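You operate a simulated robot arm through the tools that you are given. There is no shell and no other tool.

Carry out the task below with a simulated two-armed robot. There is one attempt and no reset: what you move stays moved.

TASK
Pick up the drink can from the top of the field kit stand with one hand, pass it to the other hand and put it on the side table. Set down upright: drink can.

The check looks at the end state, three seconds after you hand in, the way a careful person would. Anything else that was tipped, shoved, dropped, spilled or broken makes it a failure.

THE ROBOT
Two 7-joint arms with two-finger parallel grippers on one trunk, on a base that moves. Base frame: it is fixed to the floor where the robot stands at the start and does not move with it; the origin is under the middle of the robot, x ahead of it, y to its left, z up. Lengths are in cm, angles in degrees, forces in N, time in s.
The left shoulder is at the start at [5, 16.5, 108], the right one opposite. With the tool pointing down near the work surface each hand reaches from about 22 to 70 cm from the robot's upright axis, wherever it stands, measured 20 degrees to its own side. Places, roughly: drink can [25, -225, 100]; side table [-90, -180, 70]. Payload 3.91 kg a hand.
Tool frame (each hand has its own): the origin (TCP) lies between the finger pads and is the grasp point; the fingertips stand 3 cm ahead of it; z points along the fingers, y is the line along which they close. Largest opening 11 cm; finger width 2, thickness 1; the body of the gripper, 4.8 by 11.2 cm, starts 5.5 cm behind the TCP.
Orientation is told as [roll, pitch, yaw] about the base's x, y, z axes, in that order, counted from this pose: with the fingers straight down and closing along the base's y, the tool's x points along the base's -x, its y along +y and its z along -z.

THE INTERFACE
- The arms move only by the tool play_rows. It takes "left_increments", "right_increments" or both (then of equal length, played together; a hand with none holds still); each is a list of rows, each an object (a shift or turn left out is 0, a gripper value left out holds the last) with "travel": the shift along the tool's x, y, z in units of 30 mm (1.0 is 30 mm), a list of three; "rot": the turn, a rotation vector about the tool's x, y, z in units of 5 degrees (1.0 is 5 degrees), a list of three. In form: [{"travel": [dx, dy, dz], "rot": [ax, ay, az]}, ...]. A call has 1 to 20 rows; each row shifts and turns the commanded pose from where the row before left it, along the tool's axes as they then stand. "left_grip" and "right_grip" are, for a hand that has rows, the opening, from 0 (shut) to 1 (fully open), set as the call begins (left out, the last holds). A call with a number of a shift or a turn outside -1 to 1 is refused whole. Each row takes 0.2 s and may step no farther than 5 cm and 8.6 degrees from the row before; otherwise, or with a gripper value out of range, the whole call is refused. Where a pose cannot be reached the arm comes as near as it can. A force on the tool above 40 N (or 10 N above the force at the start of the call, whichever is more), or a blocked arm, ends the call early, and 0.2 s more pass. The fingers move at their own pace (about 4.5 cm/s each) and stop on an object; they squeeze with about 26 N. The grip force told is the motor's: it shows also when the fingers shut on nothing. Time passes only in rows, and 0.2 s behind the last, so rows that do not move let the fingers close. The reply holds the time, the measured pose of the TCP, the force on the tool along the base axes, the opening and the grip force, in the units named above and with some noise, with the torque about the TCP (base axes, N m) and any sound that the robot's microphone picked up.
- Cameras (640 x 400 px; columns grow to the right, rows downward): "scene" is now at [11.54, 0.08, 126.07]; the picture's right is [-0.01, -1.00, 0.00], its down [-0.40, 0.00, -0.92] and it looks along [0.92, -0.00, -0.40] (base axes); focal length 232 px, centre (320, 200). "left" rides on the left gripper at [7.2, -1.7, -10.3] in its tool frame; the picture's right is [0.23, 0.97, 0.00], its down [-0.76, 0.18, -0.62] and it looks along [-0.61, 0.14, 0.78] (tool axes); focal length 222 px, centre (320, 200). "right" rides on the right gripper at [7.2, 1.7, -10.3] in its tool frame; the picture's right is [-0.23, 0.97, 0.00], its down [-0.76, -0.18, -0.62] and it looks along [-0.61, -0.14, 0.78] (tool axes); focal length 222 px, centre (320, 200). There is no depth. A picture from a camera that has moved, and an enlarged one, comes with that camera's place and axes in the base frame and with its lens. The place of the scene camera against the robot may be out by one fixed shift of up to 1.2 cm in any direction.
- capture(camera): a new picture of that camera. It takes no simulated time.
- raise_lower(by): slides the trunk up (or, below 0, down) by that many cm; the arms and the scene camera ride with it, the base frame stays. It gives what a move gives, with no picture.
- drive_base(legs): drives the robot by 1 to 6 legs, each [ahead, left, turn to the left] in cm, cm and degrees, along the robot's own axes; the way and the turn of a leg run together, so that a leg with both is an arc; at most 150 cm and 180 degrees a leg. The arms and the cameras ride along, it lands a little off, and it stops where it bumps. It gives what a move gives.
- pan_tilt(pan, tilt): turns the head with the scene camera to pan (to the left, within 80 degrees either way) and tilt (down, from -29 to 69), counted from straight ahead of the robot. It gives what a move gives.
- zoom(camera, box): a new picture of the part [left, top, right, bottom] of that camera's present view, enlarged. It takes no simulated time.
- close_job(): hands the job in; it is judged then, once.

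Nothing tells you exact positions but the pictures and the camera data. Unless the task says otherwise, let go and move clear before handing in.

The tools are called after "Request:" as name(argument=value, ...) on one line, values as JSON. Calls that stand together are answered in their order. play_rows: Moves the arms, as the interface text tells. Its arguments: {"type":"object","properties":{"left_increments":{"type":"array","items":{"type":"object","properties":{"travel":{"type":"array","items":{"type":"number"}},"rot":{"type":"array","items":{"type":"number"}}}}},"left_grip":{"type":"number"},"right_increments":{"type":"array","items":{"type":"object","properties":{"travel":{"type":"array","items":{"type":"number"}},"rot":{"type":"array","items":{"type":"number"}}}}},"right_grip":{"type":"number"}},"required":[]} The other tools are called the same way: raise_lower (by) moves the trunk up or down; drive_base (legs) drives the base; pan_tilt (pan, tilt) turns the head that bears the scene camera; capture (camera) takes a picture; zoom (camera, box) takes an enlarged picture of a part of a camera's view; close_job () hands the job in.

At the start:

```text
time: 0.0
left_position: [33.38, 11.32, 118.09]
left_tool_rot: [0.0, 0.0, 0.0]
left_force: [0.7, 0.2, -0.3]
left_ft_torque: [-0.02, 0.0, -0.01]
left_finger_gap: 10.98
left_grasp_force: 0.0
right_position: [32.71, -13.26, 113.4]
right_tool_rot: [0.1, 0.0, 0.0]
right_force: [-0.8, 0.0, 0.3]
right_ft_torque: [0.02, -0.01, 0.0]
right_finger_gap: 10.99
right_grasp_force: 0.1
trunk travel left (down, up): [-30.0, 20.3]
robot x, y, heading: [-0.01, 0.15, -0.1]
head pan, tilt (commanded): [-0.3, 23.4]
```

scene: 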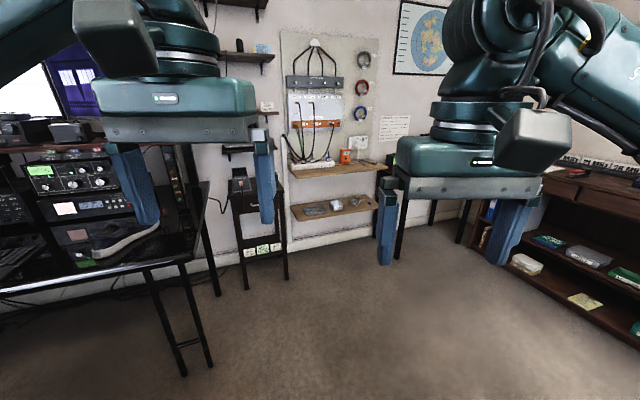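
right: 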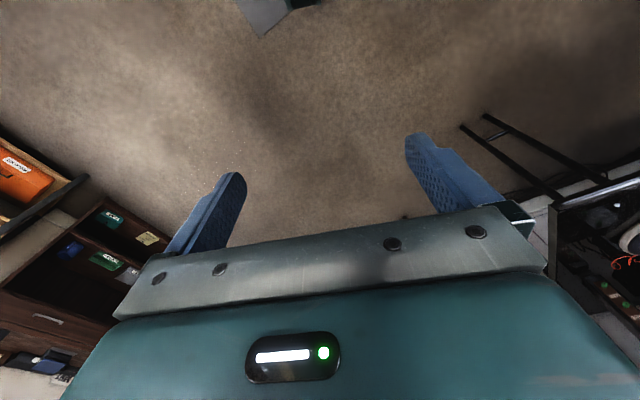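
left: 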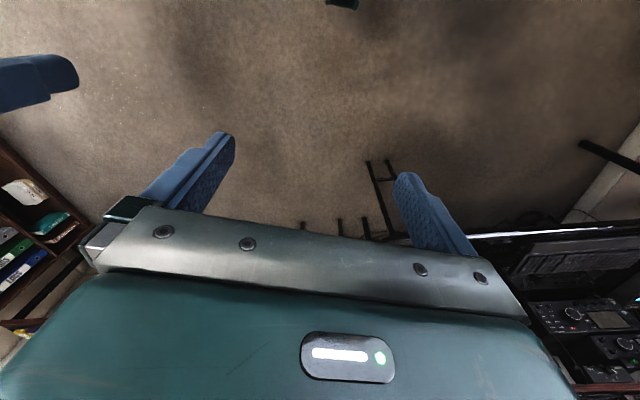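

The robot stands facing a room with desks; the can is said to be far to my right (−y). I'll turn the head right to look at the way before driving.

Request:
pan_tilt(pan=-80, tilt=20)

Request:
capture(camera="scene")

```text
time: 1.5
left_position: [33.4, 11.24, 117.99]
left_tool_rot: [-0.1, -0.1, -0.1]
left_force: [-0.2, -0.1, 0.0]
left_ft_torque: [0.01, 0.0, 0.01]
left_finger_gap: 10.99
left_grasp_force: 0.0
right_position: [32.64, -13.11, 113.41]
right_tool_rot: [0.1, 0.0, -0.1]
right_force: [0.7, -0.1, -0.5]
right_ft_torque: [-0.02, 0.05, 0.03]
right_finger_gap: 10.99
right_grasp_force: 0.0
trunk travel left (down, up): [-30.0, 20.3]
robot x, y, heading: [0.02, -0.1, 0.1]
head pan, tilt (commanded): [-80.0, 20.0]
```

```text
taken
camera scene: at [3.91, -9.04, 126.62], right [-0.98, -0.17, 0.0], down [-0.06, 0.34, -0.94], along [0.16, -0.93, -0.34], focal length 232 px, centre (320, 200)
```

scene: 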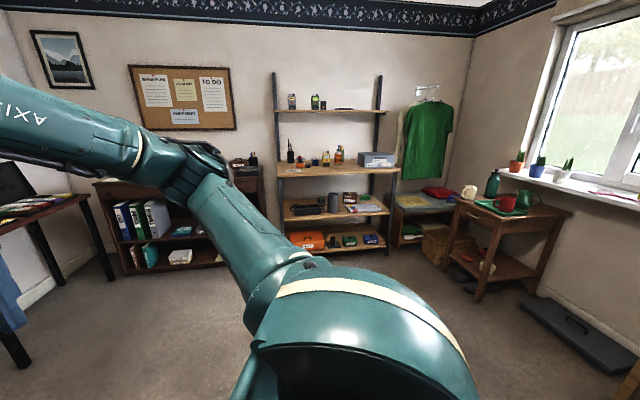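

The shelf in the middle is the field kit stand, the small wooden table at right under the window is the side table. I'll zoom into both.

Request:
zoom(camera="scene", box=[260, 120, 420, 220])

Request:
zoom(camera="scene", box=[260, 60, 420, 160])

Request:
zoom(camera="scene", box=[420, 150, 600, 262])

```text
4.00 times, centred on (340, 170) of scene
camera zoom: at [3.91, -9.04, 126.62], right [-0.98, -0.17, 0.0], down [-0.06, 0.34, -0.94], along [0.16, -0.93, -0.34], focal length 927 px, centre (240, 320)
```

zoom: 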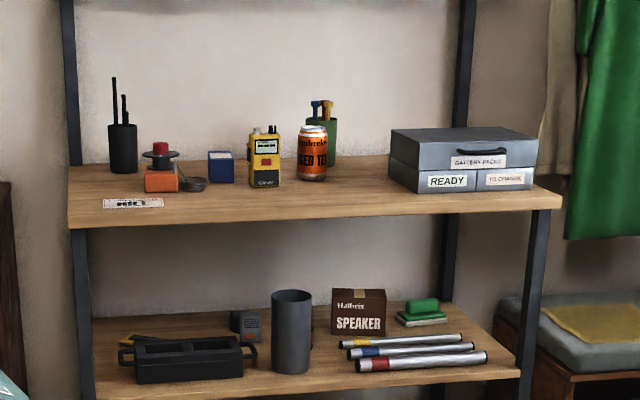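

```text
4.00 times, centred on (340, 110) of scene
camera zoom: at [3.91, -9.04, 126.62], right [-0.98, -0.17, 0.0], down [-0.06, 0.34, -0.94], along [0.16, -0.93, -0.34], focal length 927 px, centre (240, 560)
```

zoom: 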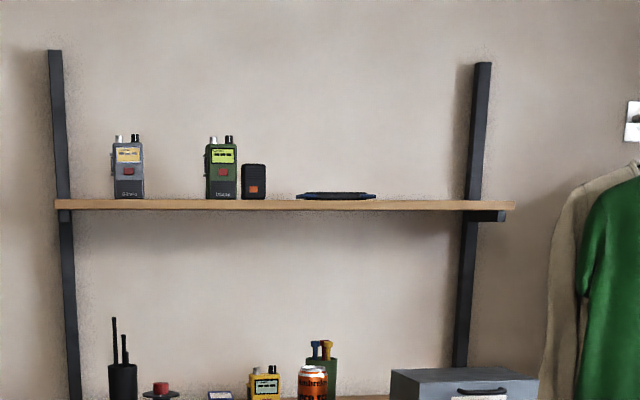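

```text
3.56 times, centred on (510, 206) of scene
camera zoom: at [3.91, -9.04, 126.62], right [-0.98, -0.17, 0.0], down [-0.06, 0.34, -0.94], along [0.16, -0.93, -0.34], focal length 824 px, centre (-356, 179)
```

zoom: 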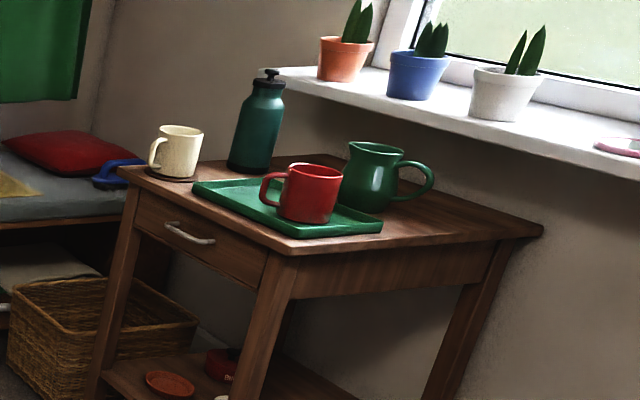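

The orange can stands on the stand's middle board (about z≈84), with a yellow radio to its left and a green cup behind it. I'll turn to face the stand and drive partway for a better look.

Request:
drive_base(legs=[[0, 0, -90], [100, 0, 0]])

Request:
pan_tilt(pan=0, tilt=20)

Request:
capture(camera="scene")

```text
time: 10.6
left_position: [9.18, -133.54, 118.07]
left_tool_rot: [0.1, 0.0, -91.3]
left_force: [-0.5, 0.2, -0.5]
left_ft_torque: [0.04, 0.0, 0.0]
left_finger_gap: 11.02
left_grasp_force: 0.1
right_position: [-15.11, -132.33, 113.3]
right_tool_rot: [0.1, 0.0, -91.2]
right_force: [0.3, -0.5, -0.4]
right_ft_torque: [-0.02, -0.01, 0.01]
right_finger_gap: 11.0
right_grasp_force: 0.1
trunk travel left (down, up): [-30.0, 20.3]
robot x, y, heading: [-1.28, -99.86, -91.3]
head pan, tilt (commanded): [-80.0, 20.0]
```

```text
time: 12.1
left_position: [9.3, -133.77, 118.03]
left_tool_rot: [-0.1, 0.0, -91.3]
left_force: [0.6, 0.2, -1.1]
left_ft_torque: [-0.04, 0.05, 0.0]
left_finger_gap: 11.03
left_grasp_force: 0.1
right_position: [-15.11, -132.4, 113.35]
right_tool_rot: [0.1, -0.1, -91.3]
right_force: [0.4, 1.8, 0.7]
right_ft_torque: [0.03, 0.02, 0.0]
right_finger_gap: 11.04
right_grasp_force: 0.1
trunk travel left (down, up): [-30.0, 20.3]
robot x, y, heading: [-1.21, -100.29, -91.3]
head pan, tilt (commanded): [0.0, 20.0]
```

```text
taken
camera scene: at [-2.22, -112.11, 126.62], right [-1.0, 0.02, 0.0], down [0.01, 0.34, -0.94], along [-0.02, -0.94, -0.34], focal length 232 px, centre (320, 200)
```

scene: 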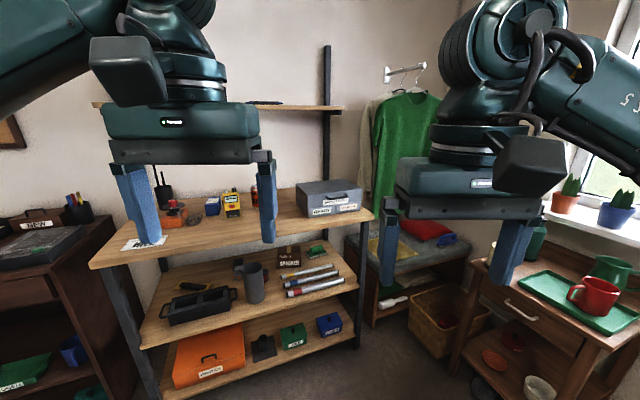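

Request:
zoom(camera="scene", box=[120, 150, 376, 310])

Request:
pan_tilt(pan=-40, tilt=30)

Request:
capture(camera="scene")

```text
2.50 times, centred on (248, 230) of scene
camera zoom: at [-2.22, -112.11, 126.62], right [-1.0, 0.02, 0.0], down [0.01, 0.34, -0.94], along [-0.02, -0.94, -0.34], focal length 579 px, centre (500, 125)
```

zoom: 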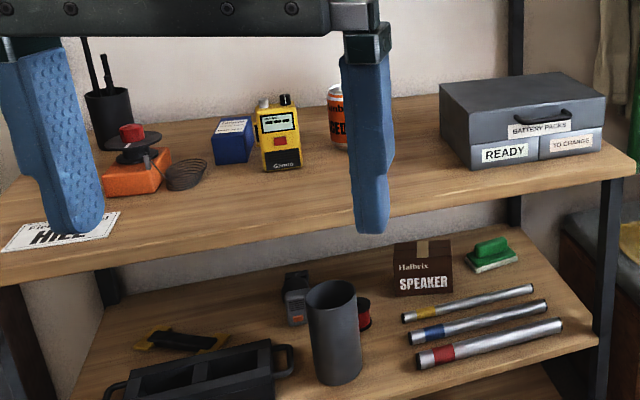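

```text
time: 13.2
left_position: [9.18, -133.72, 117.98]
left_tool_rot: [0.0, 0.0, -91.2]
left_force: [-0.7, 0.2, -0.1]
left_ft_torque: [-0.02, -0.03, 0.01]
left_finger_gap: 10.99
left_grasp_force: 0.1
right_position: [-15.19, -132.45, 113.35]
right_tool_rot: [0.2, 0.0, -91.3]
right_force: [0.2, 0.1, -0.6]
right_ft_torque: [0.03, -0.01, -0.02]
right_finger_gap: 11.0
right_grasp_force: 0.1
trunk travel left (down, up): [-30.0, 20.3]
robot x, y, heading: [-1.18, -100.17, -91.4]
head pan, tilt (commanded): [-40.0, 30.0]
```

```text
taken
camera scene: at [-7.97, -109.61, 125.02], right [-0.75, 0.66, 0.0], down [0.33, 0.38, -0.87], along [-0.57, -0.65, -0.5], focal length 232 px, centre (320, 200)
```

scene: 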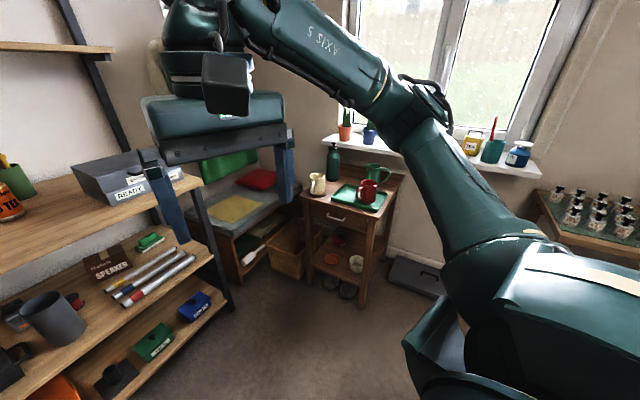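

The can is about at (24, −211), base z≈87, about 25 cm behind the front edge of a stand turned ~21° to my frame; the narrower upper board lies further back. I'll move to a spot square to the stand, still well clear, and look again, including down at the base.

Request:
drive_base(legs=[[40, -21, 0], [0, 0, 22]])

Request:
pan_tilt(pan=15, tilt=28)

Request:
capture(camera="scene")

Request:
capture(camera="left")

```text
time: 17.0
left_position: [-0.7, -166.58, 118.02]
left_tool_rot: [-0.1, 0.0, -69.0]
left_force: [-0.1, -0.2, -0.3]
left_ft_torque: [-0.02, -0.02, 0.04]
left_finger_gap: 11.01
left_grasp_force: 0.1
right_position: [-23.55, -174.85, 113.38]
right_tool_rot: [0.0, 0.0, -69.1]
right_force: [-0.3, -0.3, -0.5]
right_ft_torque: [-0.04, 0.0, -0.01]
right_finger_gap: 10.98
right_grasp_force: 0.1
trunk travel left (down, up): [-30.0, 20.3]
robot x, y, heading: [-23.3, -139.56, -69.0]
head pan, tilt (commanded): [-40.0, 30.0]
```

```text
time: 18.3
left_position: [-0.65, -166.54, 118.14]
left_tool_rot: [0.0, 0.0, -69.0]
left_force: [0.4, -0.1, -0.2]
left_ft_torque: [-0.04, 0.04, -0.02]
left_finger_gap: 11.0
left_grasp_force: 0.0
right_position: [-23.67, -174.77, 113.41]
right_tool_rot: [0.1, 0.0, -69.0]
right_force: [-0.1, -1.1, 0.4]
right_ft_torque: [-0.01, -0.03, -0.02]
right_finger_gap: 11.0
right_grasp_force: 0.2
trunk travel left (down, up): [-30.0, 20.3]
robot x, y, heading: [-22.96, -139.66, -68.9]
head pan, tilt (commanded): [15.0, 28.0]
```

```text
taken
camera scene: at [-17.34, -149.48, 125.33], right [-0.81, -0.59, 0.0], down [-0.28, 0.38, -0.88], along [0.52, -0.71, -0.47], focal length 232 px, centre (320, 200)
```

scene: 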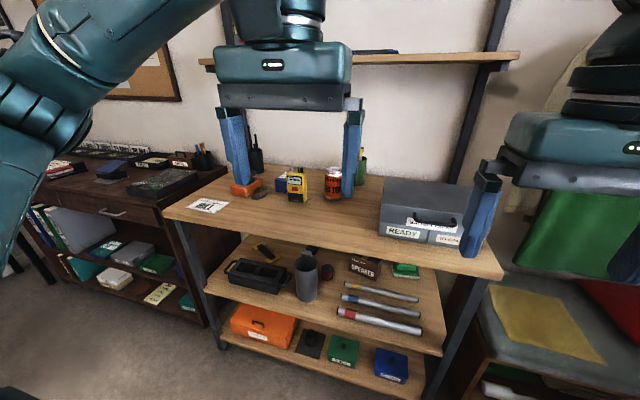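

```text
taken
camera left: at [-4.68, -160.33, 128.55], right [0.83, 0.56, 0.0], down [0.44, -0.65, 0.62], along [0.35, -0.52, -0.78], focal length 222 px, centre (320, 200)
```

left: 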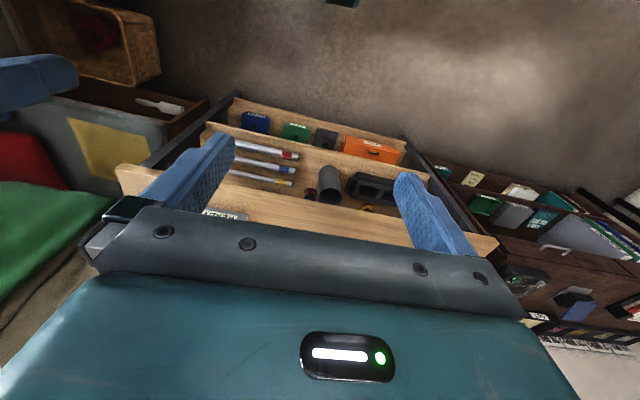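

Request:
zoom(camera="scene", box=[220, 130, 412, 250])

Request:
pan_tilt(pan=0, tilt=69)

Request:
capture(camera="scene")

```text
3.33 times, centred on (316, 190) of scene
camera zoom: at [-17.34, -149.48, 125.33], right [-0.81, -0.59, 0.0], down [-0.28, 0.38, -0.88], along [0.52, -0.71, -0.47], focal length 772 px, centre (333, 233)
```

zoom: 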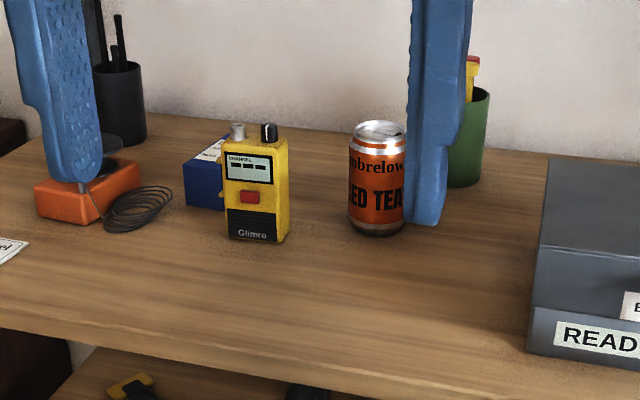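

```text
time: 19.4
left_position: [-0.62, -166.61, 118.07]
left_tool_rot: [0.1, 0.0, -69.0]
left_force: [0.2, -0.4, -0.9]
left_ft_torque: [0.02, 0.01, 0.04]
left_finger_gap: 10.99
left_grasp_force: 0.1
right_position: [-23.61, -174.57, 113.4]
right_tool_rot: [0.1, 0.0, -68.9]
right_force: [-0.3, 0.0, 0.8]
right_ft_torque: [0.02, -0.02, 0.01]
right_finger_gap: 11.01
right_grasp_force: 0.1
trunk travel left (down, up): [-30.0, 20.3]
robot x, y, heading: [-22.95, -139.88, -69.2]
head pan, tilt (commanded): [0.0, 68.8]
```

```text
taken
camera scene: at [-20.69, -147.32, 119.87], right [-0.93, -0.36, 0.0], down [-0.33, 0.87, -0.36], along [0.13, -0.34, -0.93], focal length 232 px, centre (320, 200)
```

scene: 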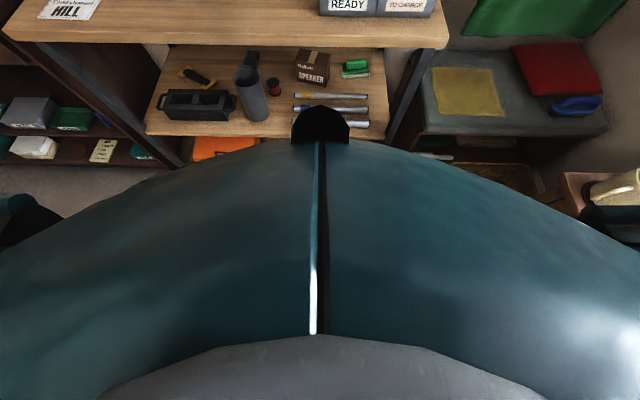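

The can is now seen clearly (≈(23.5, −213), base z≈86), with the radio 4–5 cm to its left-front and the cup behind right. Before deciding on the grips I'll test how far the right wrist can be turned (I'd like its camera on top for a level grip).

Request:
play_rows(right_increments=[{"rot": [0, 0, 1]}, {"rot": [0, 0, 1]}, {"rot": [0, 0, 1]}, {"rot": [0, 0, 1]}, {"rot": [0, 0, 1]}, {"rot": [0, 0, 1]}, {"rot": [0, 0, 1]}, {"rot": [0, 0, 1]}, {"rot": [0, 0, 1]}, {"rot": [0, 0, 1]}, {"rot": [0, 0, 1]}, {"rot": [0, 0, 1]}, {"rot": [0, 0, 1]}, {"rot": [0, 0, 1]}, {"rot": [0, 0, 1]}, {"rot": [0, 0, 1]}, {"rot": [0, 0, 1]}, {"rot": [0, 0, 1]}])

Request:
pan_tilt(pan=-5, tilt=20)

Request:
capture(camera="scene")

```text
time: 23.1
left_position: [-0.64, -166.61, 118.08]
left_tool_rot: [0.0, 0.1, -69.0]
left_force: [-0.9, 0.5, -0.4]
left_ft_torque: [-0.01, 0.02, -0.02]
left_finger_gap: 11.0
left_grasp_force: 0.0
right_position: [-23.52, -174.73, 113.43]
right_tool_rot: [0.0, 0.1, -159.1]
right_force: [-0.5, 0.4, -0.7]
right_ft_torque: [-0.01, 0.0, -0.01]
right_finger_gap: 10.97
right_grasp_force: 0.0
trunk travel left (down, up): [-30.0, 20.3]
robot x, y, heading: [-22.82, -139.41, -68.9]
head pan, tilt (commanded): [0.0, 68.8]
```

```text
time: 24.3
left_position: [-0.62, -166.64, 118.01]
left_tool_rot: [0.1, 0.0, -69.0]
left_force: [0.0, 0.7, 0.6]
left_ft_torque: [-0.01, -0.01, 0.0]
left_finger_gap: 11.0
left_grasp_force: 0.0
right_position: [-23.67, -174.63, 113.43]
right_tool_rot: [-0.1, 0.1, -159.0]
right_force: [-0.3, -0.9, -0.2]
right_ft_torque: [0.04, -0.03, 0.01]
right_finger_gap: 11.0
right_grasp_force: 0.1
trunk travel left (down, up): [-30.0, 20.3]
robot x, y, heading: [-23.29, -139.25, -69.1]
head pan, tilt (commanded): [-5.0, 20.0]
```

```text
taken
camera scene: at [-20.13, -151.05, 126.61], right [-0.96, -0.28, 0.0], down [-0.09, 0.33, -0.94], along [0.26, -0.9, -0.34], focal length 232 px, centre (320, 200)
```

scene: 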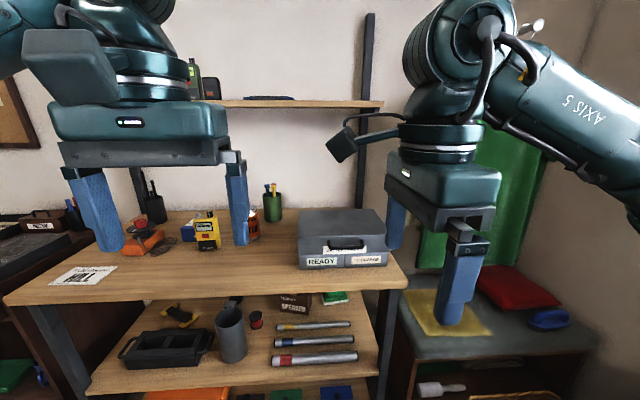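

The 90° turn works. I'll turn a further 90° so the camera faces away from me.

Request:
play_rows(right_increments=[{"rot": [0, 0, 1]}, {"rot": [0, 0, 1]}, {"rot": [0, 0, 1]}, {"rot": [0, 0, 1]}, {"rot": [0, 0, 1]}, {"rot": [0, 0, 1]}, {"rot": [0, 0, 1]}, {"rot": [0, 0, 1]}, {"rot": [0, 0, 1]}, {"rot": [0, 0, 1]}, {"rot": [0, 0, 1]}, {"rot": [0, 0, 1]}, {"rot": [0, 0, 1]}, {"rot": [0, 0, 1]}, {"rot": [0, 0, 1]}, {"rot": [0, 0, 1]}, {"rot": [0, 0, 1]}, {"rot": [0, 0, 1]}])

Request:
capture(camera="scene")

```text
time: 28.1
left_position: [-0.67, -166.59, 118.18]
left_tool_rot: [-0.2, 0.0, -69.0]
left_force: [0.7, -0.6, 0.3]
left_ft_torque: [-0.01, 0.04, -0.02]
left_finger_gap: 10.99
left_grasp_force: 0.0
right_position: [-23.59, -174.73, 113.4]
right_tool_rot: [-0.1, 0.0, 110.9]
right_force: [0.9, -0.5, -0.4]
right_ft_torque: [0.04, -0.01, -0.01]
right_finger_gap: 11.01
right_grasp_force: 0.1
trunk travel left (down, up): [-30.0, 20.3]
robot x, y, heading: [-23.07, -139.69, -69.2]
head pan, tilt (commanded): [-5.0, 20.0]
```

```text
taken
camera scene: at [-20.13, -151.05, 126.62], right [-0.96, -0.28, 0.0], down [-0.09, 0.33, -0.94], along [0.26, -0.9, -0.34], focal length 232 px, centre (320, 200)
```

scene: 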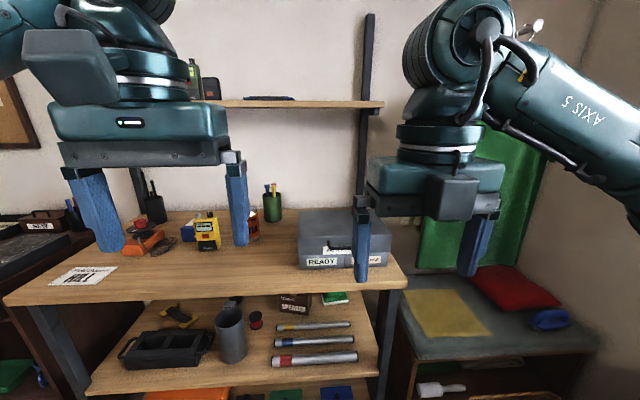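

Request:
zoom(camera="scene", box=[340, 60, 532, 300])

Request:
capture(camera="right")

```text
1.67 times, centred on (436, 180) of scene
camera zoom: at [-20.13, -151.05, 126.62], right [-0.96, -0.28, 0.0], down [-0.09, 0.33, -0.94], along [0.26, -0.9, -0.34], focal length 386 px, centre (127, 233)
```

zoom: 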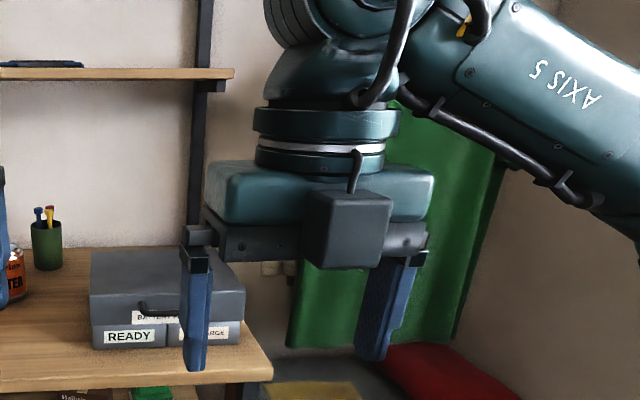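

```text
taken
camera right: at [-22.7, -182.15, 123.57], right [-0.99, -0.14, 0.0], down [-0.11, 0.77, 0.62], along [-0.08, 0.62, -0.78], focal length 222 px, centre (320, 200)
```

right: 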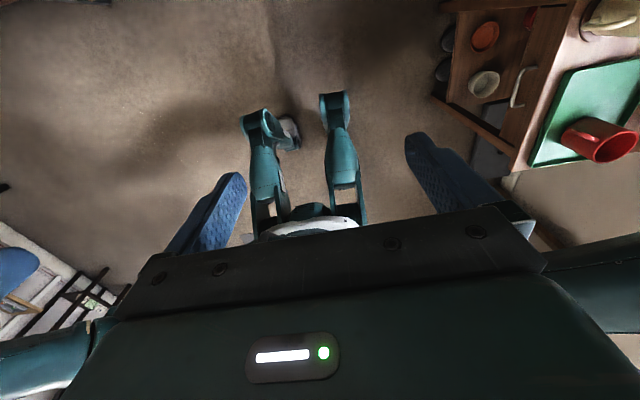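

Request:
zoom(camera="right", box=[200, 60, 400, 260])

```text
2.00 times, centred on (300, 160) of right
camera zoom: at [-22.7, -182.15, 123.57], right [-0.99, -0.14, 0.0], down [-0.11, 0.77, 0.62], along [-0.08, 0.62, -0.78], focal length 444 px, centre (360, 280)
```

zoom: 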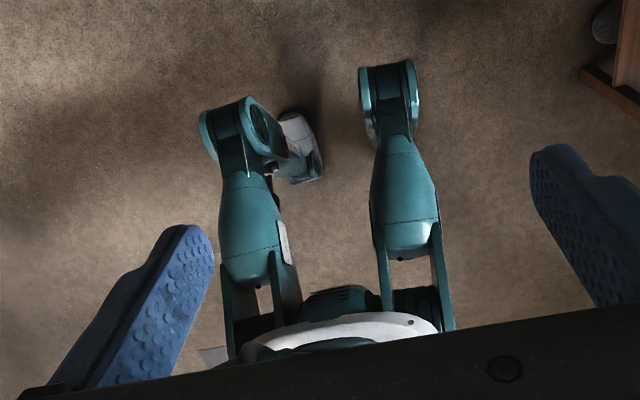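

A dark box sits on the robot-facing side of the right gripper now; I need to know if it's a real protrusion. I'll turn the wrist back partway and view it in profile.

Request:
play_rows(right_increments=[{"rot": [0, 0, -1]}, {"rot": [0, 0, -1]}, {"rot": [0, 0, -1]}, {"rot": [0, 0, -1]}, {"rot": [0, 0, -1]}, {"rot": [0, 0, -1]}, {"rot": [0, 0, -1]}, {"rot": [0, 0, -1]}, {"rot": [0, 0, -1]}, {"rot": [0, 0, -1]}, {"rot": [0, 0, -1]}, {"rot": [0, 0, -1]}])

Request:
zoom(camera="scene", box=[300, 60, 556, 320])

```text
time: 30.7
left_position: [-0.66, -166.52, 118.1]
left_tool_rot: [0.0, 0.0, -69.1]
left_force: [-0.1, -0.1, 0.6]
left_ft_torque: [-0.01, 0.01, 0.03]
left_finger_gap: 11.0
left_grasp_force: 0.0
right_position: [-23.57, -174.83, 113.41]
right_tool_rot: [-0.1, -0.1, 171.2]
right_force: [-0.2, -0.2, 0.4]
right_ft_torque: [-0.03, 0.02, 0.0]
right_finger_gap: 11.02
right_grasp_force: 0.1
trunk travel left (down, up): [-30.0, 20.3]
robot x, y, heading: [-23.12, -139.46, -69.3]
head pan, tilt (commanded): [-5.0, 20.0]
```

```text
1.54 times, centred on (428, 190) of scene
camera zoom: at [-20.13, -151.05, 126.62], right [-0.96, -0.28, 0.0], down [-0.09, 0.33, -0.94], along [0.26, -0.9, -0.34], focal length 356 px, centre (154, 215)
```

zoom: 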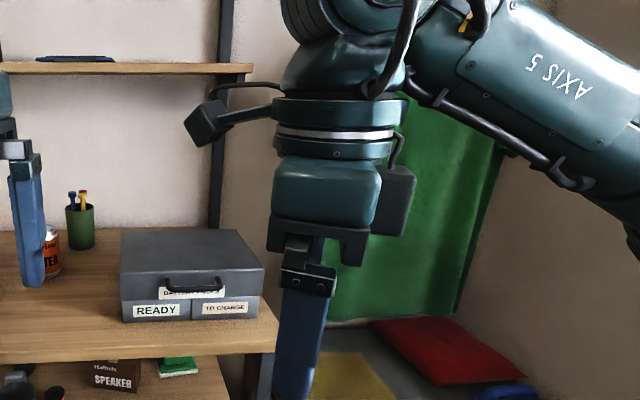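

The box is a real ~2.5 cm protrusion opposite the camera, so a level grip should tilt ~20° downward. Plan: right hand (camera up) grips the can low from the front, left hand takes it from the top and sets it on the table. First I'll shift left and back to have room to set up the right arm.

Request:
drive_base(legs=[[-8, 34, 0]])

Request:
play_rows(right_increments=[{"rot": [0, 0, 1]}, {"rot": [0, 0, 1]}, {"rot": [0, 0, 1]}, {"rot": [0, 0, 1]}, {"rot": [0, 0, 1]}, {"rot": [0, 0, 1]}, {"rot": [0, 0, 1]}, {"rot": [0, 0, 1]}, {"rot": [0, 0, 1]}, {"rot": [0, 0, 1]}, {"rot": [0, 0, 1]}, {"rot": [0, 0, 1]}])

Request:
capture(camera="scene")

```text
time: 34.3
left_position: [28.09, -147.06, 118.21]
left_tool_rot: [0.0, 0.0, -69.4]
left_force: [-0.3, -0.4, 0.0]
left_ft_torque: [-0.01, 0.01, -0.01]
left_finger_gap: 11.0
left_grasp_force: 0.1
right_position: [5.01, -154.94, 113.55]
right_tool_rot: [-0.1, 0.1, 170.5]
right_force: [-0.3, -0.1, 0.3]
right_ft_torque: [0.02, -0.04, -0.01]
right_finger_gap: 10.99
right_grasp_force: 0.2
trunk travel left (down, up): [-30.0, 20.3]
robot x, y, heading: [5.93, -119.6, -69.4]
head pan, tilt (commanded): [-5.0, 20.0]
```

```text
time: 36.9
left_position: [28.08, -146.98, 118.11]
left_tool_rot: [0.0, 0.0, -69.4]
left_force: [-0.5, -0.8, 0.6]
left_ft_torque: [-0.02, 0.02, 0.0]
left_finger_gap: 10.99
left_grasp_force: 0.0
right_position: [5.07, -155.03, 113.44]
right_tool_rot: [-0.1, -0.1, 110.5]
right_force: [0.0, -1.2, 0.0]
right_ft_torque: [0.0, 0.0, 0.02]
right_finger_gap: 11.01
right_grasp_force: 0.1
trunk travel left (down, up): [-30.0, 20.3]
robot x, y, heading: [5.74, -119.5, -69.3]
head pan, tilt (commanded): [-5.0, 20.0]
```

```text
taken
camera scene: at [8.68, -131.31, 126.62], right [-0.96, -0.27, 0.0], down [-0.09, 0.33, -0.94], along [0.25, -0.91, -0.34], focal length 232 px, centre (320, 200)
```

scene: 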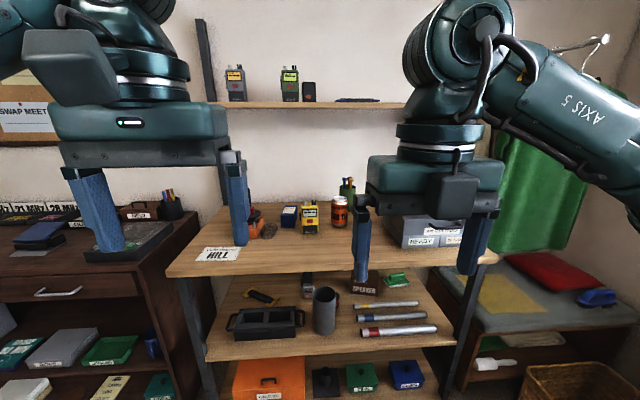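

Now extending the right hand forward ~27 cm at this safe height.

Request:
play_rows(right_increments=[{"travel": [0.9, 0.1, 0]}, {"travel": [0.9, 0.1, 0]}, {"travel": [0.9, 0.1, 0]}, {"travel": [0.9, 0.1, 0]}, {"travel": [0.9, 0.1, 0]}, {"travel": [0.9, 0.1, 0]}, {"travel": [0.9, 0.1, 0]}, {"travel": [0.9, 0.1, 0]}, {"travel": [0.9, 0.1, 0]}, {"travel": [0.9, 0.1, 0]}])

Request:
play_rows(right_increments=[{"rot": [0, 1, 0]}, {"rot": [0, 1, 0]}, {"rot": [0, 1, 0]}, {"rot": [0, 1, 0]}, {"rot": [0, 1, 0]}, {"rot": [0, 1, 0]}, {"rot": [0, 1, 0]}])

Request:
capture(camera="scene")

```text
time: 39.1
left_position: [28.15, -146.99, 118.06]
left_tool_rot: [0.0, 0.0, -69.5]
left_force: [0.4, 0.2, 0.1]
left_ft_torque: [0.04, 0.01, 0.0]
left_finger_gap: 10.99
left_grasp_force: 0.0
right_position: [11.8, -181.38, 113.39]
right_tool_rot: [0.1, -0.1, 110.7]
right_force: [-0.1, 0.2, -0.5]
right_ft_torque: [0.03, -0.01, 0.0]
right_finger_gap: 10.99
right_grasp_force: 0.0
trunk travel left (down, up): [-30.0, 20.3]
robot x, y, heading: [5.93, -119.74, -69.3]
head pan, tilt (commanded): [-5.0, 20.0]
```

```text
time: 40.7
left_position: [28.15, -146.96, 118.06]
left_tool_rot: [0.0, -0.1, -69.5]
left_force: [-0.1, -0.6, -0.8]
left_ft_torque: [-0.01, 0.0, 0.01]
left_finger_gap: 11.01
left_grasp_force: 0.0
right_position: [11.72, -181.38, 113.35]
right_tool_rot: [-0.1, 35.1, 110.5]
right_force: [-0.1, 0.2, -0.2]
right_ft_torque: [-0.01, 0.02, 0.02]
right_finger_gap: 11.01
right_grasp_force: 0.1
trunk travel left (down, up): [-30.0, 20.3]
robot x, y, heading: [5.75, -119.89, -69.2]
head pan, tilt (commanded): [-5.0, 20.0]
```

```text
taken
camera scene: at [8.66, -131.31, 126.62], right [-0.96, -0.27, 0.0], down [-0.09, 0.33, -0.94], along [0.25, -0.91, -0.34], focal length 232 px, centre (320, 200)
```

scene: 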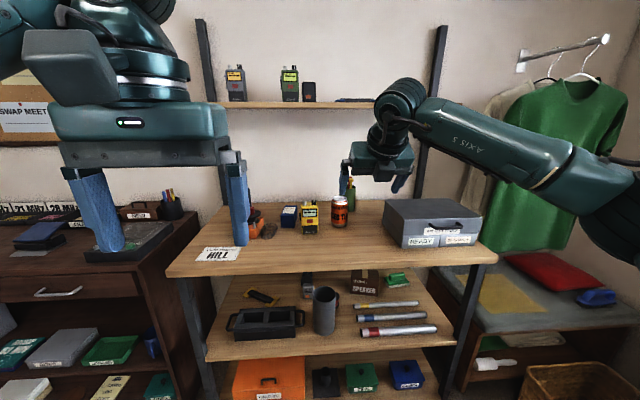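

Working well. Continuing the tilt to 70° from vertical (20° below level).

Request:
play_rows(right_increments=[{"rot": [0, 1, 0]}, {"rot": [0, 1, 0]}, {"rot": [0, 1, 0]}, {"rot": [0, 1, 0]}, {"rot": [0, 1, 0]}, {"rot": [0, 1, 0]}, {"rot": [0, 1, 0]}])

Request:
capture(camera="scene")

Request:
capture(camera="right")

```text
time: 42.3
left_position: [28.04, -147.04, 118.06]
left_tool_rot: [0.0, 0.1, -69.4]
left_force: [0.2, -0.1, 0.6]
left_ft_torque: [0.01, 0.0, 0.04]
left_finger_gap: 11.02
left_grasp_force: 0.1
right_position: [11.78, -181.33, 113.41]
right_tool_rot: [-0.3, 70.1, 110.3]
right_force: [0.0, 0.5, 1.2]
right_ft_torque: [0.02, -0.04, 0.0]
right_finger_gap: 11.0
right_grasp_force: 0.1
trunk travel left (down, up): [-30.0, 20.3]
robot x, y, heading: [5.88, -119.53, -69.3]
head pan, tilt (commanded): [-5.0, 20.0]
```

```text
taken
camera scene: at [8.67, -131.32, 126.62], right [-0.96, -0.27, 0.0], down [-0.09, 0.33, -0.94], along [0.25, -0.91, -0.34], focal length 232 px, centre (320, 200)
```

scene: 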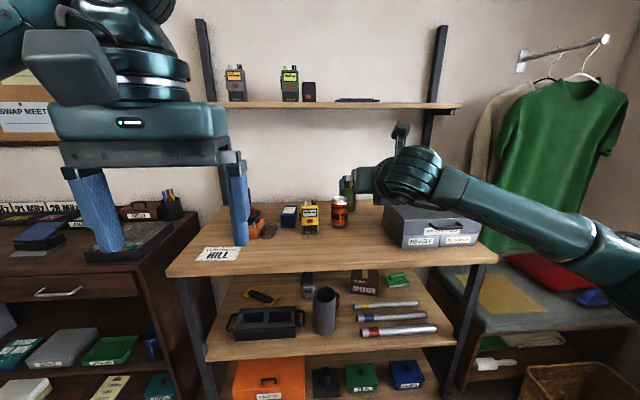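

```text
taken
camera right: at [7.45, -175.21, 123.67], right [-0.94, -0.27, -0.22], down [-0.13, 0.85, -0.5], along [0.32, -0.44, -0.84], focal length 222 px, centre (320, 200)
```

right: 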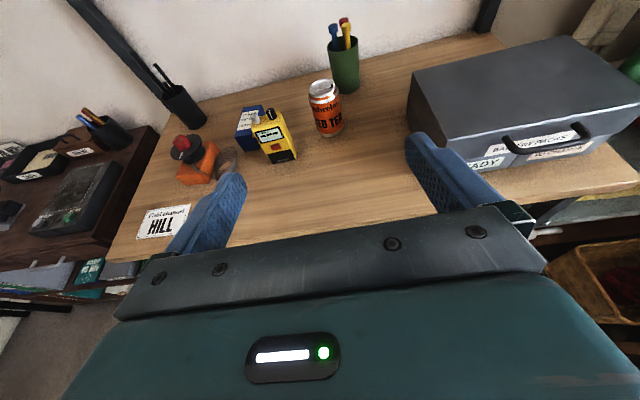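

The right camera now sees the can nicely between the fingers. I'll check where the right elbow and forearm are before moving in, since the grey case stands on that side.

Request:
pan_tilt(pan=-50, tilt=30)

Request:
capture(camera="scene")

```text
time: 43.4
left_position: [28.04, -147.04, 118.09]
left_tool_rot: [0.1, 0.1, -69.4]
left_force: [0.1, 0.5, 0.1]
left_ft_torque: [-0.04, -0.01, -0.02]
left_finger_gap: 11.0
left_grasp_force: 0.0
right_position: [11.65, -181.33, 113.46]
right_tool_rot: [-0.2, 69.8, 110.4]
right_force: [0.3, -0.2, -0.4]
right_ft_torque: [-0.03, 0.02, -0.04]
right_finger_gap: 10.97
right_grasp_force: 0.0
trunk travel left (down, up): [-30.0, 20.3]
robot x, y, heading: [6.08, -120.02, -69.4]
head pan, tilt (commanded): [-50.0, 30.0]
```

```text
taken
camera scene: at [1.74, -130.23, 125.02], right [-0.87, 0.49, 0.0], down [0.24, 0.44, -0.87], along [-0.42, -0.75, -0.5], focal length 232 px, centre (320, 200)
```

scene: 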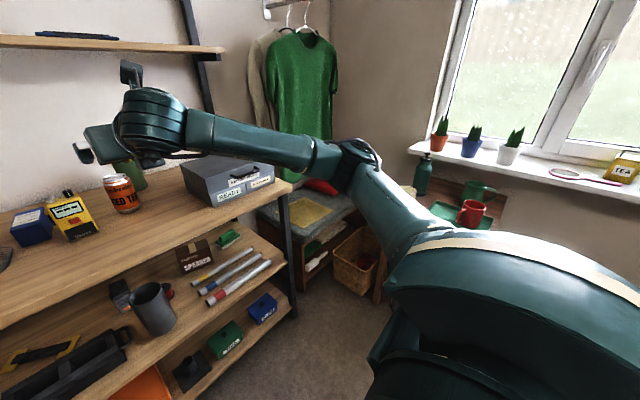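

The elbow stands out to the right at z≈109; with the robot close, forearm and elbow would come over the shelf edge. So I'll work with a longer arm: extend 20 cm further forward, then drive a smaller distance.

Request:
play_rows(right_increments=[{"travel": [0.285, 0, 0.783]}, {"travel": [0.285, 0, 0.783]}, {"travel": [0.285, 0, 0.783]}, {"travel": [0.285, 0, 0.783]}, {"travel": [0.285, 0, 0.783]}, {"travel": [0.285, 0, 0.783]}, {"travel": [0.285, 0, 0.783]}, {"travel": [0.285, 0, 0.783]}])

Request:
capture(camera="scene")

Request:
capture(camera="right")

```text
time: 45.2
left_position: [28.01, -147.01, 118.14]
left_tool_rot: [0.0, 0.0, -69.4]
left_force: [0.6, 0.5, 0.4]
left_ft_torque: [-0.02, -0.01, -0.02]
left_finger_gap: 10.98
left_grasp_force: 0.0
right_position: [18.62, -199.94, 113.17]
right_tool_rot: [0.0, 70.0, 110.8]
right_force: [-0.5, -0.6, 0.5]
right_ft_torque: [-0.03, 0.0, -0.01]
right_finger_gap: 10.99
right_grasp_force: 0.1
trunk travel left (down, up): [-30.0, 20.3]
robot x, y, heading: [6.13, -119.61, -69.3]
head pan, tilt (commanded): [-50.0, 30.0]
```

```text
taken
camera scene: at [1.77, -130.22, 125.01], right [-0.87, 0.49, 0.0], down [0.25, 0.44, -0.87], along [-0.43, -0.75, -0.5], focal length 232 px, centre (320, 200)
```

scene: 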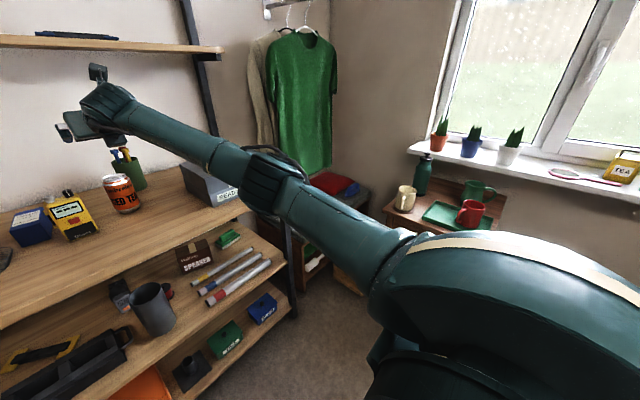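

```text
taken
camera right: at [14.48, -193.88, 123.47], right [-0.94, -0.27, -0.21], down [-0.13, 0.85, -0.5], along [0.32, -0.44, -0.84], focal length 222 px, centre (320, 200)
```

right: 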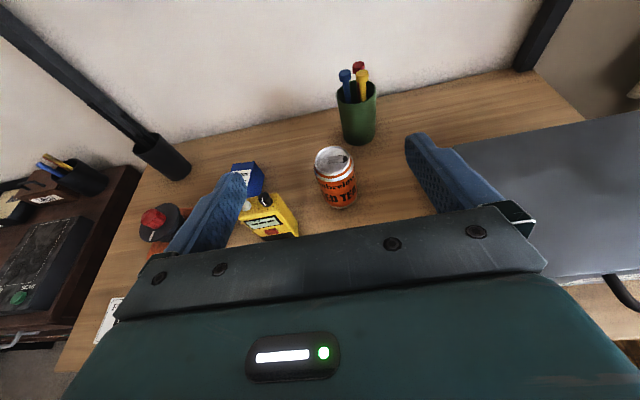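

Request:
zoom(camera="right", box=[260, 120, 420, 220])

```text
4.00 times, centred on (340, 170) of right
camera zoom: at [14.48, -193.88, 123.47], right [-0.94, -0.27, -0.21], down [-0.13, 0.85, -0.5], along [0.32, -0.44, -0.84], focal length 888 px, centre (240, 320)
```

zoom: 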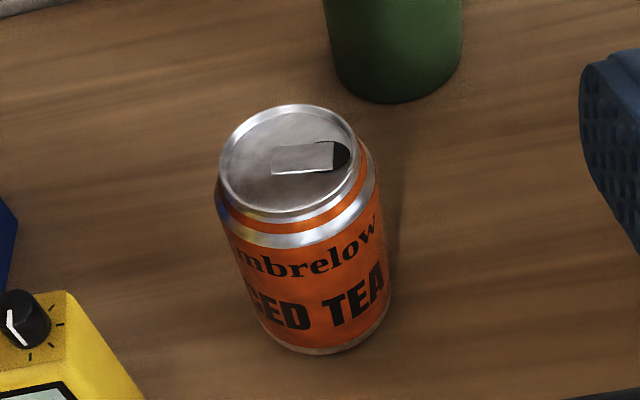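

The can's an opened iced-tea can (keep upright), centre ≈(24.4, −214.8), base z≈86, top ≈97; the radio's nearest edge is ~9 cm left and the cup 13 cm behind. I'll drive 16 cm ahead with the hand well above everything.

Request:
drive_base(legs=[[15.5, 0, 0]])

Request:
capture(camera="right")

Request:
capture(camera="scene")

```text
time: 46.6
left_position: [33.59, -161.56, 118.17]
left_tool_rot: [-0.1, 0.1, -69.4]
left_force: [0.0, -0.4, -0.7]
left_ft_torque: [0.06, 0.03, 0.0]
left_finger_gap: 11.0
left_grasp_force: 0.1
right_position: [24.19, -214.47, 113.25]
right_tool_rot: [-0.3, 69.9, 110.5]
right_force: [0.7, -0.8, -0.1]
right_ft_torque: [-0.04, -0.01, -0.01]
right_finger_gap: 10.98
right_grasp_force: 0.2
trunk travel left (down, up): [-30.0, 20.3]
robot x, y, heading: [11.03, -134.47, -69.4]
head pan, tilt (commanded): [-50.0, 30.0]
```

```text
taken
camera right: at [19.89, -208.35, 123.45], right [-0.94, -0.27, -0.21], down [-0.13, 0.86, -0.5], along [0.32, -0.44, -0.84], focal length 222 px, centre (320, 200)
```

right: 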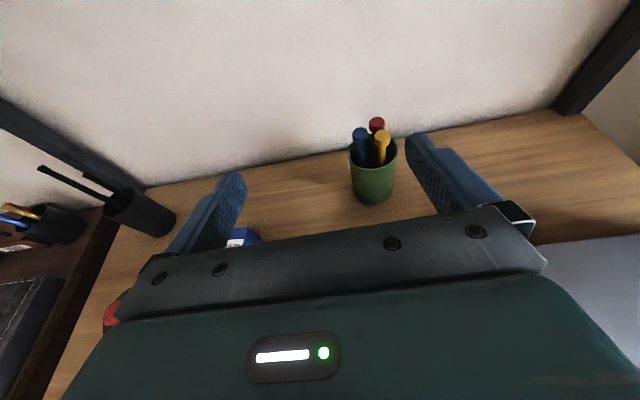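

```text
taken
camera scene: at [7.19, -144.72, 125.01], right [-0.87, 0.49, 0.0], down [0.25, 0.44, -0.87], along [-0.42, -0.75, -0.5], focal length 232 px, centre (320, 200)
```

scene: 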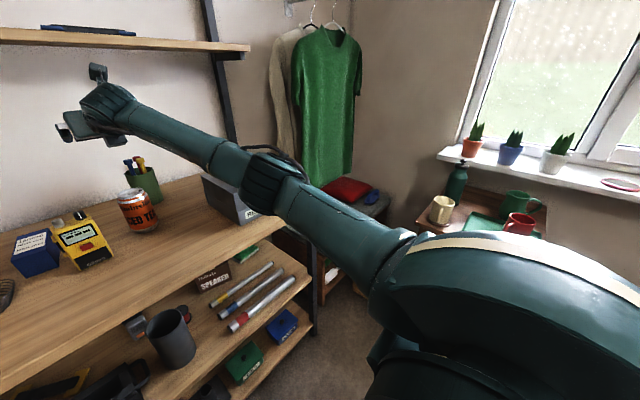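

TCP is right above the can within a few mm. I'll lower 8 cm (still above the can top) and look again through the wrist camera.

Request:
play_rows(right_increments=[{"travel": [-0.627, 0, 0.228]}, {"travel": [-0.627, 0, 0.228]}, {"travel": [-0.627, 0, 0.228]}, {"travel": [-0.627, 0, 0.228]}], right_grip=0.92)

Request:
capture(camera="right")

Request:
pan_tilt(pan=-15, tilt=20)

Request:
capture(camera="scene")

```text
time: 47.6
left_position: [33.59, -161.38, 118.11]
left_tool_rot: [0.0, 0.0, -69.5]
left_force: [1.1, -0.6, 0.0]
left_ft_torque: [-0.03, 0.03, 0.01]
left_finger_gap: 11.02
left_grasp_force: 0.0
right_position: [24.09, -214.45, 105.3]
right_tool_rot: [-0.2, 70.0, 110.5]
right_force: [0.9, -0.5, 0.4]
right_ft_torque: [-0.03, -0.03, 0.05]
right_finger_gap: 10.13
right_grasp_force: 0.0
trunk travel left (down, up): [-30.0, 20.3]
robot x, y, heading: [10.8, -134.08, -69.4]
head pan, tilt (commanded): [-50.0, 30.0]
```

```text
taken
camera right: at [19.86, -208.25, 115.47], right [-0.94, -0.27, -0.21], down [-0.13, 0.85, -0.5], along [0.32, -0.44, -0.84], focal length 222 px, centre (320, 200)
```

right: 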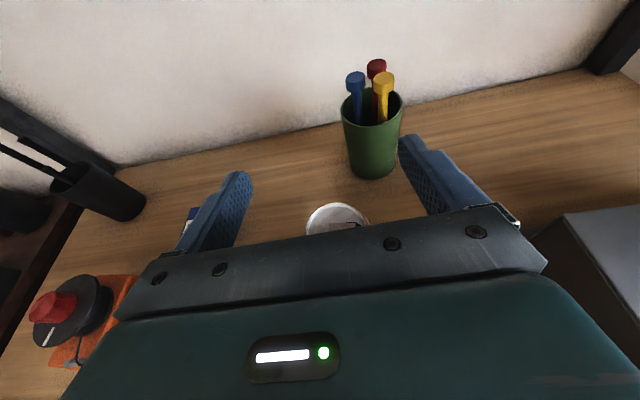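

```text
time: 48.6
left_position: [33.4, -161.45, 118.09]
left_tool_rot: [-0.1, 0.1, -69.4]
left_force: [-0.1, 0.3, 0.3]
left_ft_torque: [-0.01, -0.01, 0.01]
left_finger_gap: 11.0
left_grasp_force: 0.0
right_position: [24.14, -214.39, 105.35]
right_tool_rot: [-0.2, 70.1, 110.4]
right_force: [-0.1, -0.5, 0.4]
right_ft_torque: [-0.02, -0.02, 0.01]
right_finger_gap: 10.11
right_grasp_force: 0.1
trunk travel left (down, up): [-30.0, 20.3]
robot x, y, heading: [11.39, -134.5, -69.5]
head pan, tilt (commanded): [-15.0, 20.0]
```

```text
taken
camera scene: at [12.51, -146.04, 126.62], right [-1.0, -0.1, 0.0], down [-0.03, 0.34, -0.94], along [0.09, -0.94, -0.34], focal length 232 px, centre (320, 200)
```

scene: 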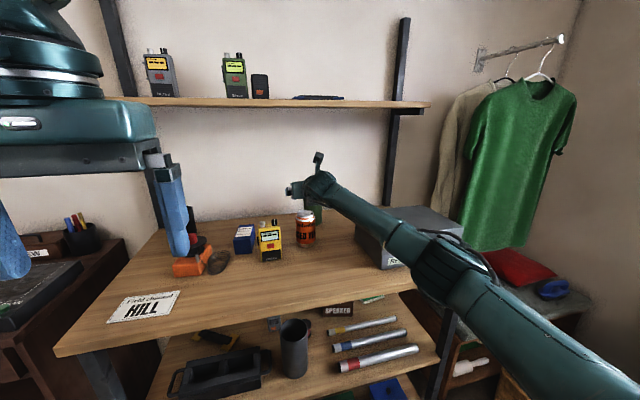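

Request:
zoom(camera="right", box=[240, 160, 440, 260])

Request:
zoom(camera="scene", box=[240, 140, 400, 270])

```text
3.20 times, centred on (340, 210) of right
camera zoom: at [19.89, -208.23, 115.53], right [-0.94, -0.27, -0.21], down [-0.13, 0.85, -0.5], along [0.32, -0.44, -0.84], focal length 711 px, centre (256, 168)
```

zoom: 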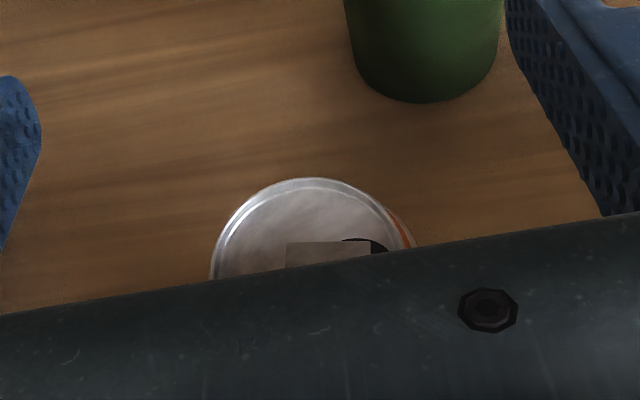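

```text
3.08 times, centred on (320, 205) of scene
camera zoom: at [12.51, -146.04, 126.62], right [-1.0, -0.1, 0.0], down [-0.03, 0.34, -0.94], along [0.09, -0.94, -0.34], focal length 713 px, centre (320, 185)
```

zoom: 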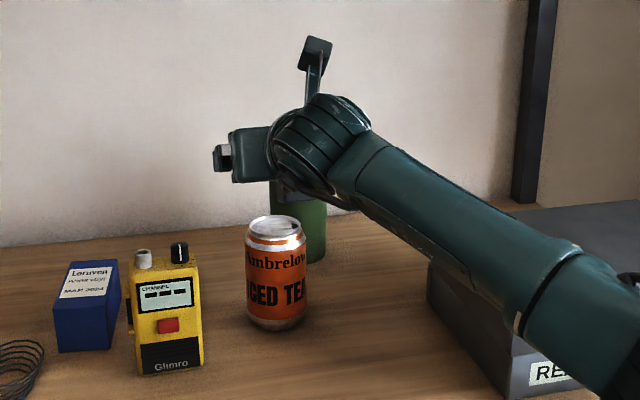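

The can's centre measured through the wrist camera is (24.45, −214.85), matching. Descending in two stages around it.

Request:
play_rows(right_increments=[{"travel": [-0.609, -0.02, 0.247]}, {"travel": [-0.609, -0.02, 0.247]}, {"travel": [-0.609, -0.02, 0.247]}, {"travel": [-0.609, 0, 0.247]}])

Request:
capture(camera="right")

Request:
capture(camera="scene")

```text
time: 49.6
left_position: [33.54, -161.41, 118.06]
left_tool_rot: [-0.1, 0.0, -69.4]
left_force: [0.0, -0.1, -0.6]
left_ft_torque: [0.0, 0.02, -0.04]
left_finger_gap: 10.99
left_grasp_force: 0.1
right_position: [24.36, -214.46, 97.55]
right_tool_rot: [0.0, 69.9, 110.5]
right_force: [0.1, 0.3, -0.6]
right_ft_torque: [0.0, -0.01, -0.02]
right_finger_gap: 10.12
right_grasp_force: 0.1
trunk travel left (down, up): [-30.0, 20.3]
robot x, y, heading: [11.37, -134.15, -69.5]
head pan, tilt (commanded): [-15.0, 20.0]
```

```text
taken
camera right: at [20.19, -208.38, 107.66], right [-0.94, -0.27, -0.21], down [-0.13, 0.85, -0.5], along [0.32, -0.44, -0.84], focal length 222 px, centre (320, 200)
```

right: 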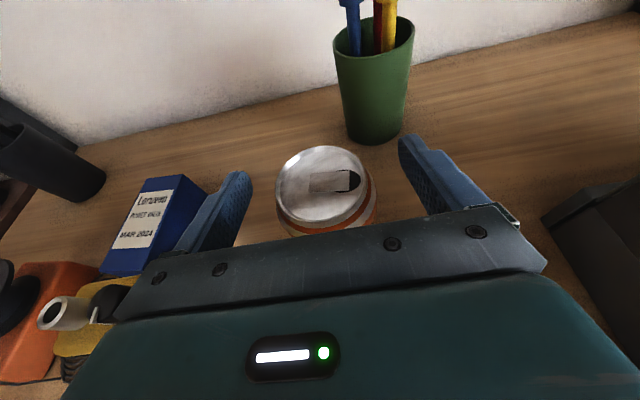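

```text
taken
camera scene: at [12.51, -146.05, 126.62], right [-1.0, -0.1, 0.0], down [-0.03, 0.34, -0.94], along [0.09, -0.94, -0.34], focal length 232 px, centre (320, 200)
```

scene: 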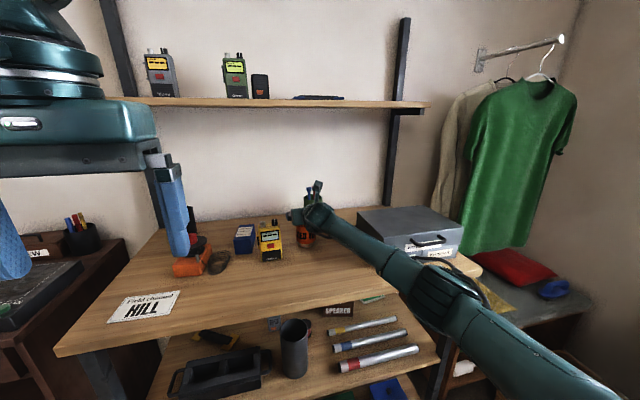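

Aligned: the can top sits centrally between the fingers. Descending the last 6 cm.

Request:
play_rows(right_increments=[{"travel": [-0.62, 0, 0.265]}, {"travel": [-0.62, 0, 0.265]}, {"travel": [-0.62, 0, 0.265]}])

Request:
capture(camera="right")

Request:
zoom(camera="scene", box=[220, 160, 480, 320])

```text
time: 50.4
left_position: [33.61, -161.36, 118.17]
left_tool_rot: [0.0, -0.1, -69.3]
left_force: [-0.3, 0.1, -0.3]
left_ft_torque: [0.03, -0.02, 0.01]
left_finger_gap: 10.98
left_grasp_force: 0.0
right_position: [24.44, -214.8, 91.15]
right_tool_rot: [-0.2, 70.0, 110.4]
right_force: [0.3, 0.8, 0.5]
right_ft_torque: [0.01, -0.02, -0.01]
right_finger_gap: 10.1
right_grasp_force: 0.0
trunk travel left (down, up): [-30.0, 20.3]
robot x, y, heading: [10.88, -134.29, -69.2]
head pan, tilt (commanded): [-15.0, 20.0]
```

```text
taken
camera right: at [20.21, -208.7, 101.51], right [-0.94, -0.27, -0.21], down [-0.13, 0.85, -0.5], along [0.32, -0.44, -0.84], focal length 222 px, centre (320, 200)
```

right: 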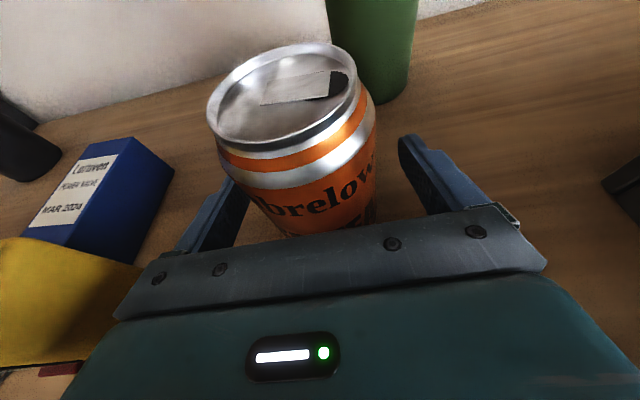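

```text
2.46 times, centred on (350, 240) of scene
camera zoom: at [12.52, -146.05, 126.62], right [-1.0, -0.1, 0.0], down [-0.03, 0.34, -0.94], along [0.09, -0.94, -0.34], focal length 570 px, centre (246, 102)
```

zoom: 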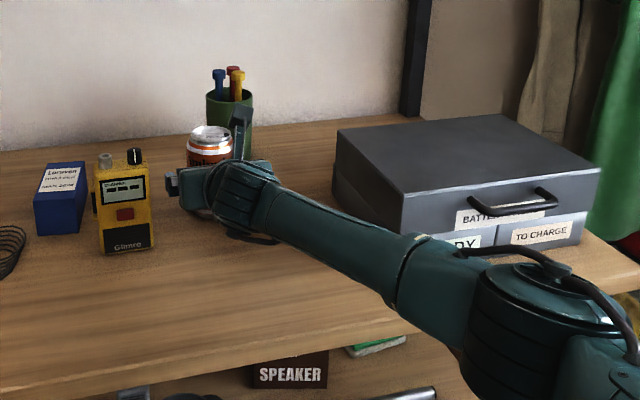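

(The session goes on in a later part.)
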